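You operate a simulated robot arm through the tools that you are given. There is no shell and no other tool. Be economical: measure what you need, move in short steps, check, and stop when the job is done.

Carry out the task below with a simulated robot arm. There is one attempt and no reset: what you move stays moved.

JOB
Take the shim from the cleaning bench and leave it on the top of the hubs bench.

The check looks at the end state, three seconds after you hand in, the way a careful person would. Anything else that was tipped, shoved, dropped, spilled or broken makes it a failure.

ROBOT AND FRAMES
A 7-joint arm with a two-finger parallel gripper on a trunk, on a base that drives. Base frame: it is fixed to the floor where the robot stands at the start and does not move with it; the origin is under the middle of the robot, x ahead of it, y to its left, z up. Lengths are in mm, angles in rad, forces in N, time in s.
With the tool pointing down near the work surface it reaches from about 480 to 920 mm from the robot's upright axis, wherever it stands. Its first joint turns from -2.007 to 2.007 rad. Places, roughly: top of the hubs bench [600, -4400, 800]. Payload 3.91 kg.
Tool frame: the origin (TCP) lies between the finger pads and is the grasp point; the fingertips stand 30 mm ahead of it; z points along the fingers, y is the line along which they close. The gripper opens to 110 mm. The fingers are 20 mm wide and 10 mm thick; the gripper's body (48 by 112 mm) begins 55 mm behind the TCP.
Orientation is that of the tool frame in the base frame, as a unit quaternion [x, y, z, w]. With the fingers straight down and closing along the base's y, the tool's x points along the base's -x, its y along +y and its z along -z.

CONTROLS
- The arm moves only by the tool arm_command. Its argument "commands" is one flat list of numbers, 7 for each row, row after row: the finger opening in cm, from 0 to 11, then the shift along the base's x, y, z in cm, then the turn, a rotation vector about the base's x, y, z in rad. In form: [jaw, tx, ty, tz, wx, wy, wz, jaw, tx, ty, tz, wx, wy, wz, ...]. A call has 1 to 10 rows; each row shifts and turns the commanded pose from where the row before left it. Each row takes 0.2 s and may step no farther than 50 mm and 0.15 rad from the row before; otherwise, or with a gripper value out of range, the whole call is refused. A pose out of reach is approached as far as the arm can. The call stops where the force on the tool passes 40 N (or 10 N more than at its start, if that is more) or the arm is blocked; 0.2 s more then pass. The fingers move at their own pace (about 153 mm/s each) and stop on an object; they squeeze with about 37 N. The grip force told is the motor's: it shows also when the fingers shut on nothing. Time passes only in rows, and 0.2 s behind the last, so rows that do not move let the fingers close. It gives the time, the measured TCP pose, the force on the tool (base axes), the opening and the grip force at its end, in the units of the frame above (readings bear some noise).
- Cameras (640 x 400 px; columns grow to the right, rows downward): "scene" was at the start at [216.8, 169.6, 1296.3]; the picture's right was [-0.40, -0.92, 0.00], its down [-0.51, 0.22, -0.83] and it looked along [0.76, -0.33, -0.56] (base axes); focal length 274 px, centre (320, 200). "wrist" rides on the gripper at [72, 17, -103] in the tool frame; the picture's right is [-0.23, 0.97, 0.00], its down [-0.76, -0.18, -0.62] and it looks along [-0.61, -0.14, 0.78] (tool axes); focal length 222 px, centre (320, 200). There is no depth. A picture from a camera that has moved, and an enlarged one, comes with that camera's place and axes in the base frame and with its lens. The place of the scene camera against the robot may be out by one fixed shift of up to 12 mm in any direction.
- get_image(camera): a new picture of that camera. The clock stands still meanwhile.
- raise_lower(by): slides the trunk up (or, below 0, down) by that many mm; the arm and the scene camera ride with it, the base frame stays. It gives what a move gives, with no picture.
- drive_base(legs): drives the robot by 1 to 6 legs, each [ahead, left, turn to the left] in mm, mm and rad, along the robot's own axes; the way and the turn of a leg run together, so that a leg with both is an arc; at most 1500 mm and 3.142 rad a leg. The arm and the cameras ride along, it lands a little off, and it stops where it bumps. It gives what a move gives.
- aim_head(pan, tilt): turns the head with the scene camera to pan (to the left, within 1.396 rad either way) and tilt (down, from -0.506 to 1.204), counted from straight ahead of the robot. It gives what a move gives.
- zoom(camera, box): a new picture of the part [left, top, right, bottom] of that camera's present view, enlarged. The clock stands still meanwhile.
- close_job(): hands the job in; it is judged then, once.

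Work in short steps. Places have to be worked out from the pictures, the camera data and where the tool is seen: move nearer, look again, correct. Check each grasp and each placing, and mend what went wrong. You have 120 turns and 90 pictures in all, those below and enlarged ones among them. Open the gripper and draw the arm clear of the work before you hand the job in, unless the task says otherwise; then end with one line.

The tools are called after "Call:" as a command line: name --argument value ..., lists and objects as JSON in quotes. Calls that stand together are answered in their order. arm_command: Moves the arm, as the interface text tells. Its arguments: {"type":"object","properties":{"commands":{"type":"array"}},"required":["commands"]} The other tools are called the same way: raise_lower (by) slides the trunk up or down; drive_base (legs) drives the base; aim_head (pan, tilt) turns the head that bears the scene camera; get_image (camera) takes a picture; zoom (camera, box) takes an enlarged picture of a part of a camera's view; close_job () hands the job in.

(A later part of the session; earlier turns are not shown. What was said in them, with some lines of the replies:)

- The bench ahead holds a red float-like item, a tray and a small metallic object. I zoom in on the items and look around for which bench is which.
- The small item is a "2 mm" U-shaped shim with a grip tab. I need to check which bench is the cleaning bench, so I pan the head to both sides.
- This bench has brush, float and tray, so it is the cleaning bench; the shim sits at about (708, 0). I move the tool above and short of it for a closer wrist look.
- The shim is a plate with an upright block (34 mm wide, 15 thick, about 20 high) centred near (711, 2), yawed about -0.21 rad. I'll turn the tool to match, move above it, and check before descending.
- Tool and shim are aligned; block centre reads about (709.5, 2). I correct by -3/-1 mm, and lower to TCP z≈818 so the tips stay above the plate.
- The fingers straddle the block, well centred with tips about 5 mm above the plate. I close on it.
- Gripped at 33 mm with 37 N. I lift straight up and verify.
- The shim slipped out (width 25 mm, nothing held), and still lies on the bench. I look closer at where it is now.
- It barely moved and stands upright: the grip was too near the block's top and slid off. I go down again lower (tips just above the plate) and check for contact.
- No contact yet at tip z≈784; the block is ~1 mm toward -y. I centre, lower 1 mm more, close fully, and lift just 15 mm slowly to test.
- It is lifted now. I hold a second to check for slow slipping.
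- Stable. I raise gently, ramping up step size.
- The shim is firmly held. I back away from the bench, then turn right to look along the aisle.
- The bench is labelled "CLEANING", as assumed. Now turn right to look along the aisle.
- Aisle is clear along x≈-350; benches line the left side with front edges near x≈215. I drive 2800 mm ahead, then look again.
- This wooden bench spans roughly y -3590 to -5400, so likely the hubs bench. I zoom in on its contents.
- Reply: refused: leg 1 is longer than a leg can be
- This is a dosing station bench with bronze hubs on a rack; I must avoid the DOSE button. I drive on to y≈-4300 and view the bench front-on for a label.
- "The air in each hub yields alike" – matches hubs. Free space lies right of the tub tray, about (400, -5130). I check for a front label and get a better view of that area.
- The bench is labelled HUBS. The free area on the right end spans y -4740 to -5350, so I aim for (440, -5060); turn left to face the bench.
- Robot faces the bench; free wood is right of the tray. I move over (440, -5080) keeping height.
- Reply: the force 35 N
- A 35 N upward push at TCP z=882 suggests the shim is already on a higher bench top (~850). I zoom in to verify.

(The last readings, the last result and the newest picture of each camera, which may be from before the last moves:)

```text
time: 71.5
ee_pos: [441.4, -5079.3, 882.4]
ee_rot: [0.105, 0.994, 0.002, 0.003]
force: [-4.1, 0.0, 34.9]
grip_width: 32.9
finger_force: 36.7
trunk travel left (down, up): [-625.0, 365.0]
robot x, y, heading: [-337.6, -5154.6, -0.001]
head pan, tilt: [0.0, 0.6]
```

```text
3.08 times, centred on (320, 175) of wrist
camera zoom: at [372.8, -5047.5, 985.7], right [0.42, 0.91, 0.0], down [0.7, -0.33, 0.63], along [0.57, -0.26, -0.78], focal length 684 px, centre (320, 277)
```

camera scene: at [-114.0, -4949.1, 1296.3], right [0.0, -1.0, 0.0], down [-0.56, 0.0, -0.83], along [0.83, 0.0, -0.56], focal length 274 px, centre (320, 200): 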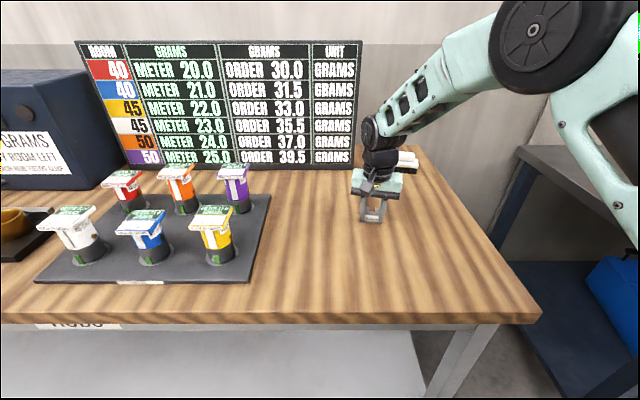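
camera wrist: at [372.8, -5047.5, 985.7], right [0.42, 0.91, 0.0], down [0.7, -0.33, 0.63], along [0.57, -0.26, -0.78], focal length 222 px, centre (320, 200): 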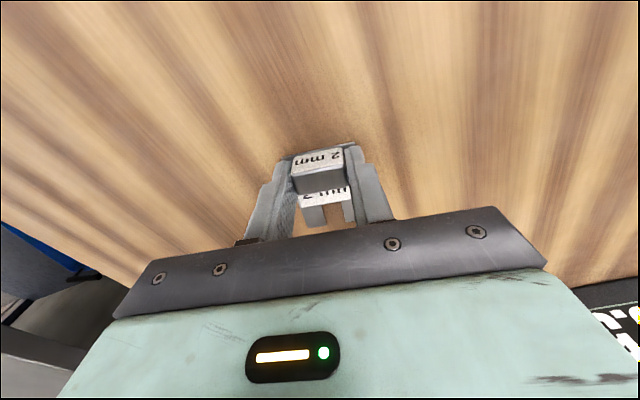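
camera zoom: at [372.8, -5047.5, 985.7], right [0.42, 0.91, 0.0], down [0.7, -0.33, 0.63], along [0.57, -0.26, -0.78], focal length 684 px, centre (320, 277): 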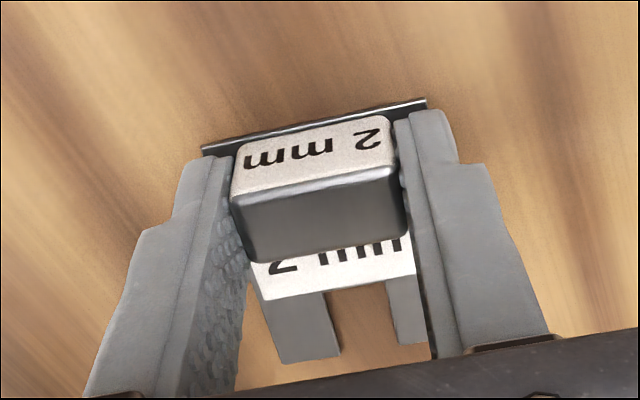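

Call:
zoom --camera "scene" --box '[340, 195, 404, 235]'

```text
10.00 times, centred on (372, 215) of scene
camera zoom: at [-114.0, -4949.1, 1296.3], right [0.0, -1.0, 0.0], down [-0.56, 0.0, -0.83], along [0.83, 0.0, -0.56], focal length 2744 px, centre (-200, 50)
```

zoom: 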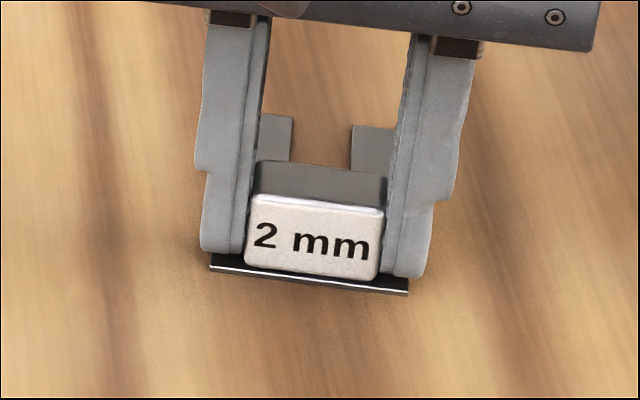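

The plate rests on the bench top with contact shading. I ease up slightly to relieve the load and read force.

Call:
arm_command --commands '[0, 0, 0, 0.1, 0, 0, 0, 0, 0, 0, 0, 0, 0, 0]'

```text
time: 72.2
ee_pos: [441.5, -5078.3, 882.1]
ee_rot: [0.105, 0.995, 0.001, 0.002]
force: [-2.6, -1.2, 36.6]
grip_width: 32.9
finger_force: 37.4
trunk travel left (down, up): [-625.0, 365.0]
robot x, y, heading: [-338.3, -5150.8, 0.006]
head pan, tilt: [0.0, 0.6]
```

Call:
arm_command --commands '[0, 0, 0, 0.15, 0, 0, 0, 0, 0, 0, 0, 0, 0, 0]'

```text
time: 72.8
ee_pos: [441.2, -5079.2, 883.2]
ee_rot: [0.105, 0.995, 0.001, 0.002]
force: [5.0, -0.7, 26.3]
grip_width: 33.0
finger_force: 37.5
trunk travel left (down, up): [-625.0, 365.0]
robot x, y, heading: [-334.6, -5150.7, 0.001]
head pan, tilt: [0.0, 0.6]
```

Call:
arm_command --commands '[0, 0, 0, 0.15, 0, 0, 0, 0, 0, 0, 0, 0, 0, 0]'

```text
time: 73.3
ee_pos: [440.9, -5080.2, 882.0]
ee_rot: [0.104, 0.995, -0.002, -0.001]
force: [5.3, 0.2, 11.6]
grip_width: 33.1
finger_force: 36.7
trunk travel left (down, up): [-625.0, 365.0]
robot x, y, heading: [-338.6, -5152.8, 0.003]
head pan, tilt: [0.0, 0.6]
```

Force is falling steadily while the tool stays put, confirming bench contact. With about 12 N left, I ease another 1 mm and open gradually.

Call:
arm_command --commands '[0, 0, 0, 0.1, 0, 0, 0, 0, 0, 0, 0, 0, 0, 0, 3.6, 0, 0, 0, 0, 0, 0, 4.2, 0, 0, 0, 0, 0, 0, 6, 0, 0, 0, 0, 0, 0, 6, 0, 0, 0, 0, 0, 0]'

Call:
zoom --camera "scene" --box '[340, 195, 404, 235]'

```text
time: 74.8
ee_pos: [441.6, -5078.3, 885.7]
ee_rot: [0.105, 0.994, 0.0, 0.0]
force: [0.8, -0.6, 0.1]
grip_width: 60.0
finger_force: 0.1
trunk travel left (down, up): [-625.0, 365.0]
robot x, y, heading: [-335.1, -5155.0, -0.002]
head pan, tilt: [0.0, 0.6]
```

```text
10.00 times, centred on (372, 215) of scene
camera zoom: at [-112.4, -4948.9, 1295.4], right [0.0, -1.0, 0.0], down [-0.56, 0.0, -0.83], along [0.83, 0.0, -0.56], focal length 2744 px, centre (-200, 50)
```

zoom: 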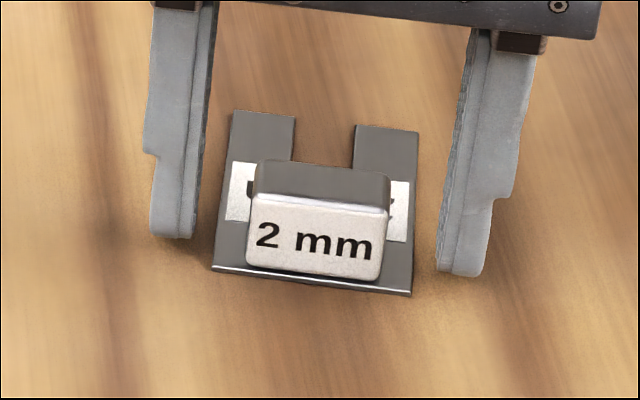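

The shim lies flat, released. I raise the arm straight up and draw it back, then check.

Call:
arm_command --commands '[6, 0, 0, 1, 0, 0, 0, 6, 0, 0, 3, 0, 0, 0, 6, 0, 0, 4, 0, 0, 0, 6, 0, 0, 4, 0, 0, 0, 6, 0, 0, 4, 0, 0, 0, 6, -4, 0, 2, 0, 0, 0, 6, -4, 0, 0, 0, 0, 0, 6, -4, 0, 0, 0, 0, 0, 6, -4, 0, 0, 0, 0, 0, 6, -4, 0, 0, 0, 0, 0]'

Call:
get_image --camera "scene"

Call:
zoom --camera "scene" --box '[340, 195, 404, 235]'

```text
time: 77.0
ee_pos: [242.1, -5080.2, 1062.7]
ee_rot: [0.104, 0.995, 0.0, 0.0]
force: [1.0, 0.4, -0.6]
grip_width: 59.9
finger_force: 0.1
trunk travel left (down, up): [-625.0, 365.0]
robot x, y, heading: [-333.7, -5153.7, 0.002]
head pan, tilt: [0.0, 0.6]
```

```text
47 pictures are left
camera scene: at [-111.9, -4948.9, 1295.3], right [0.0, -1.0, 0.0], down [-0.57, 0.0, -0.82], along [0.82, 0.0, -0.57], focal length 274 px, centre (320, 200)
```

scene: 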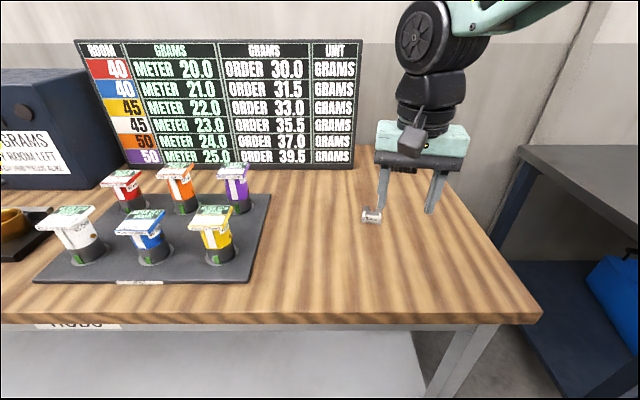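

```text
10.00 times, centred on (372, 215) of scene
camera zoom: at [-111.9, -4948.9, 1295.3], right [0.0, -1.0, 0.0], down [-0.57, 0.0, -0.82], along [0.82, 0.0, -0.57], focal length 2744 px, centre (-200, 50)
```

zoom: 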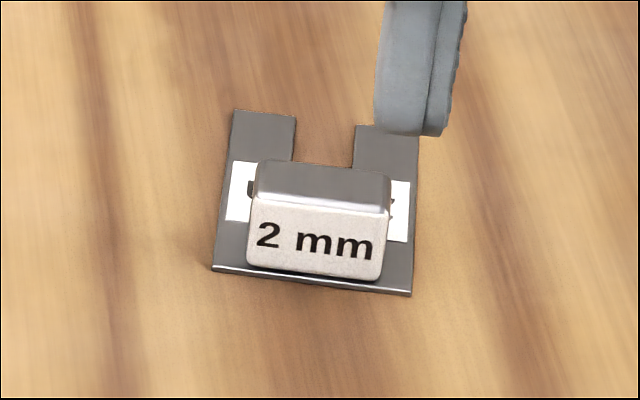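

The shim rests flat on the HUBS bench, clear of everything, nothing else was disturbed, and the arm is clear. Handing in.

Call:
close_job

```text
The job is handed in.
```

The shim from the cleaning bench is now lying flat on top of the hubs bench, on the clear wood to the right of the tub tray. On my first try it slipped out of the gripper at the cleaning bench and stayed upright there; the second grip held, and I saw nothing else disturbed.
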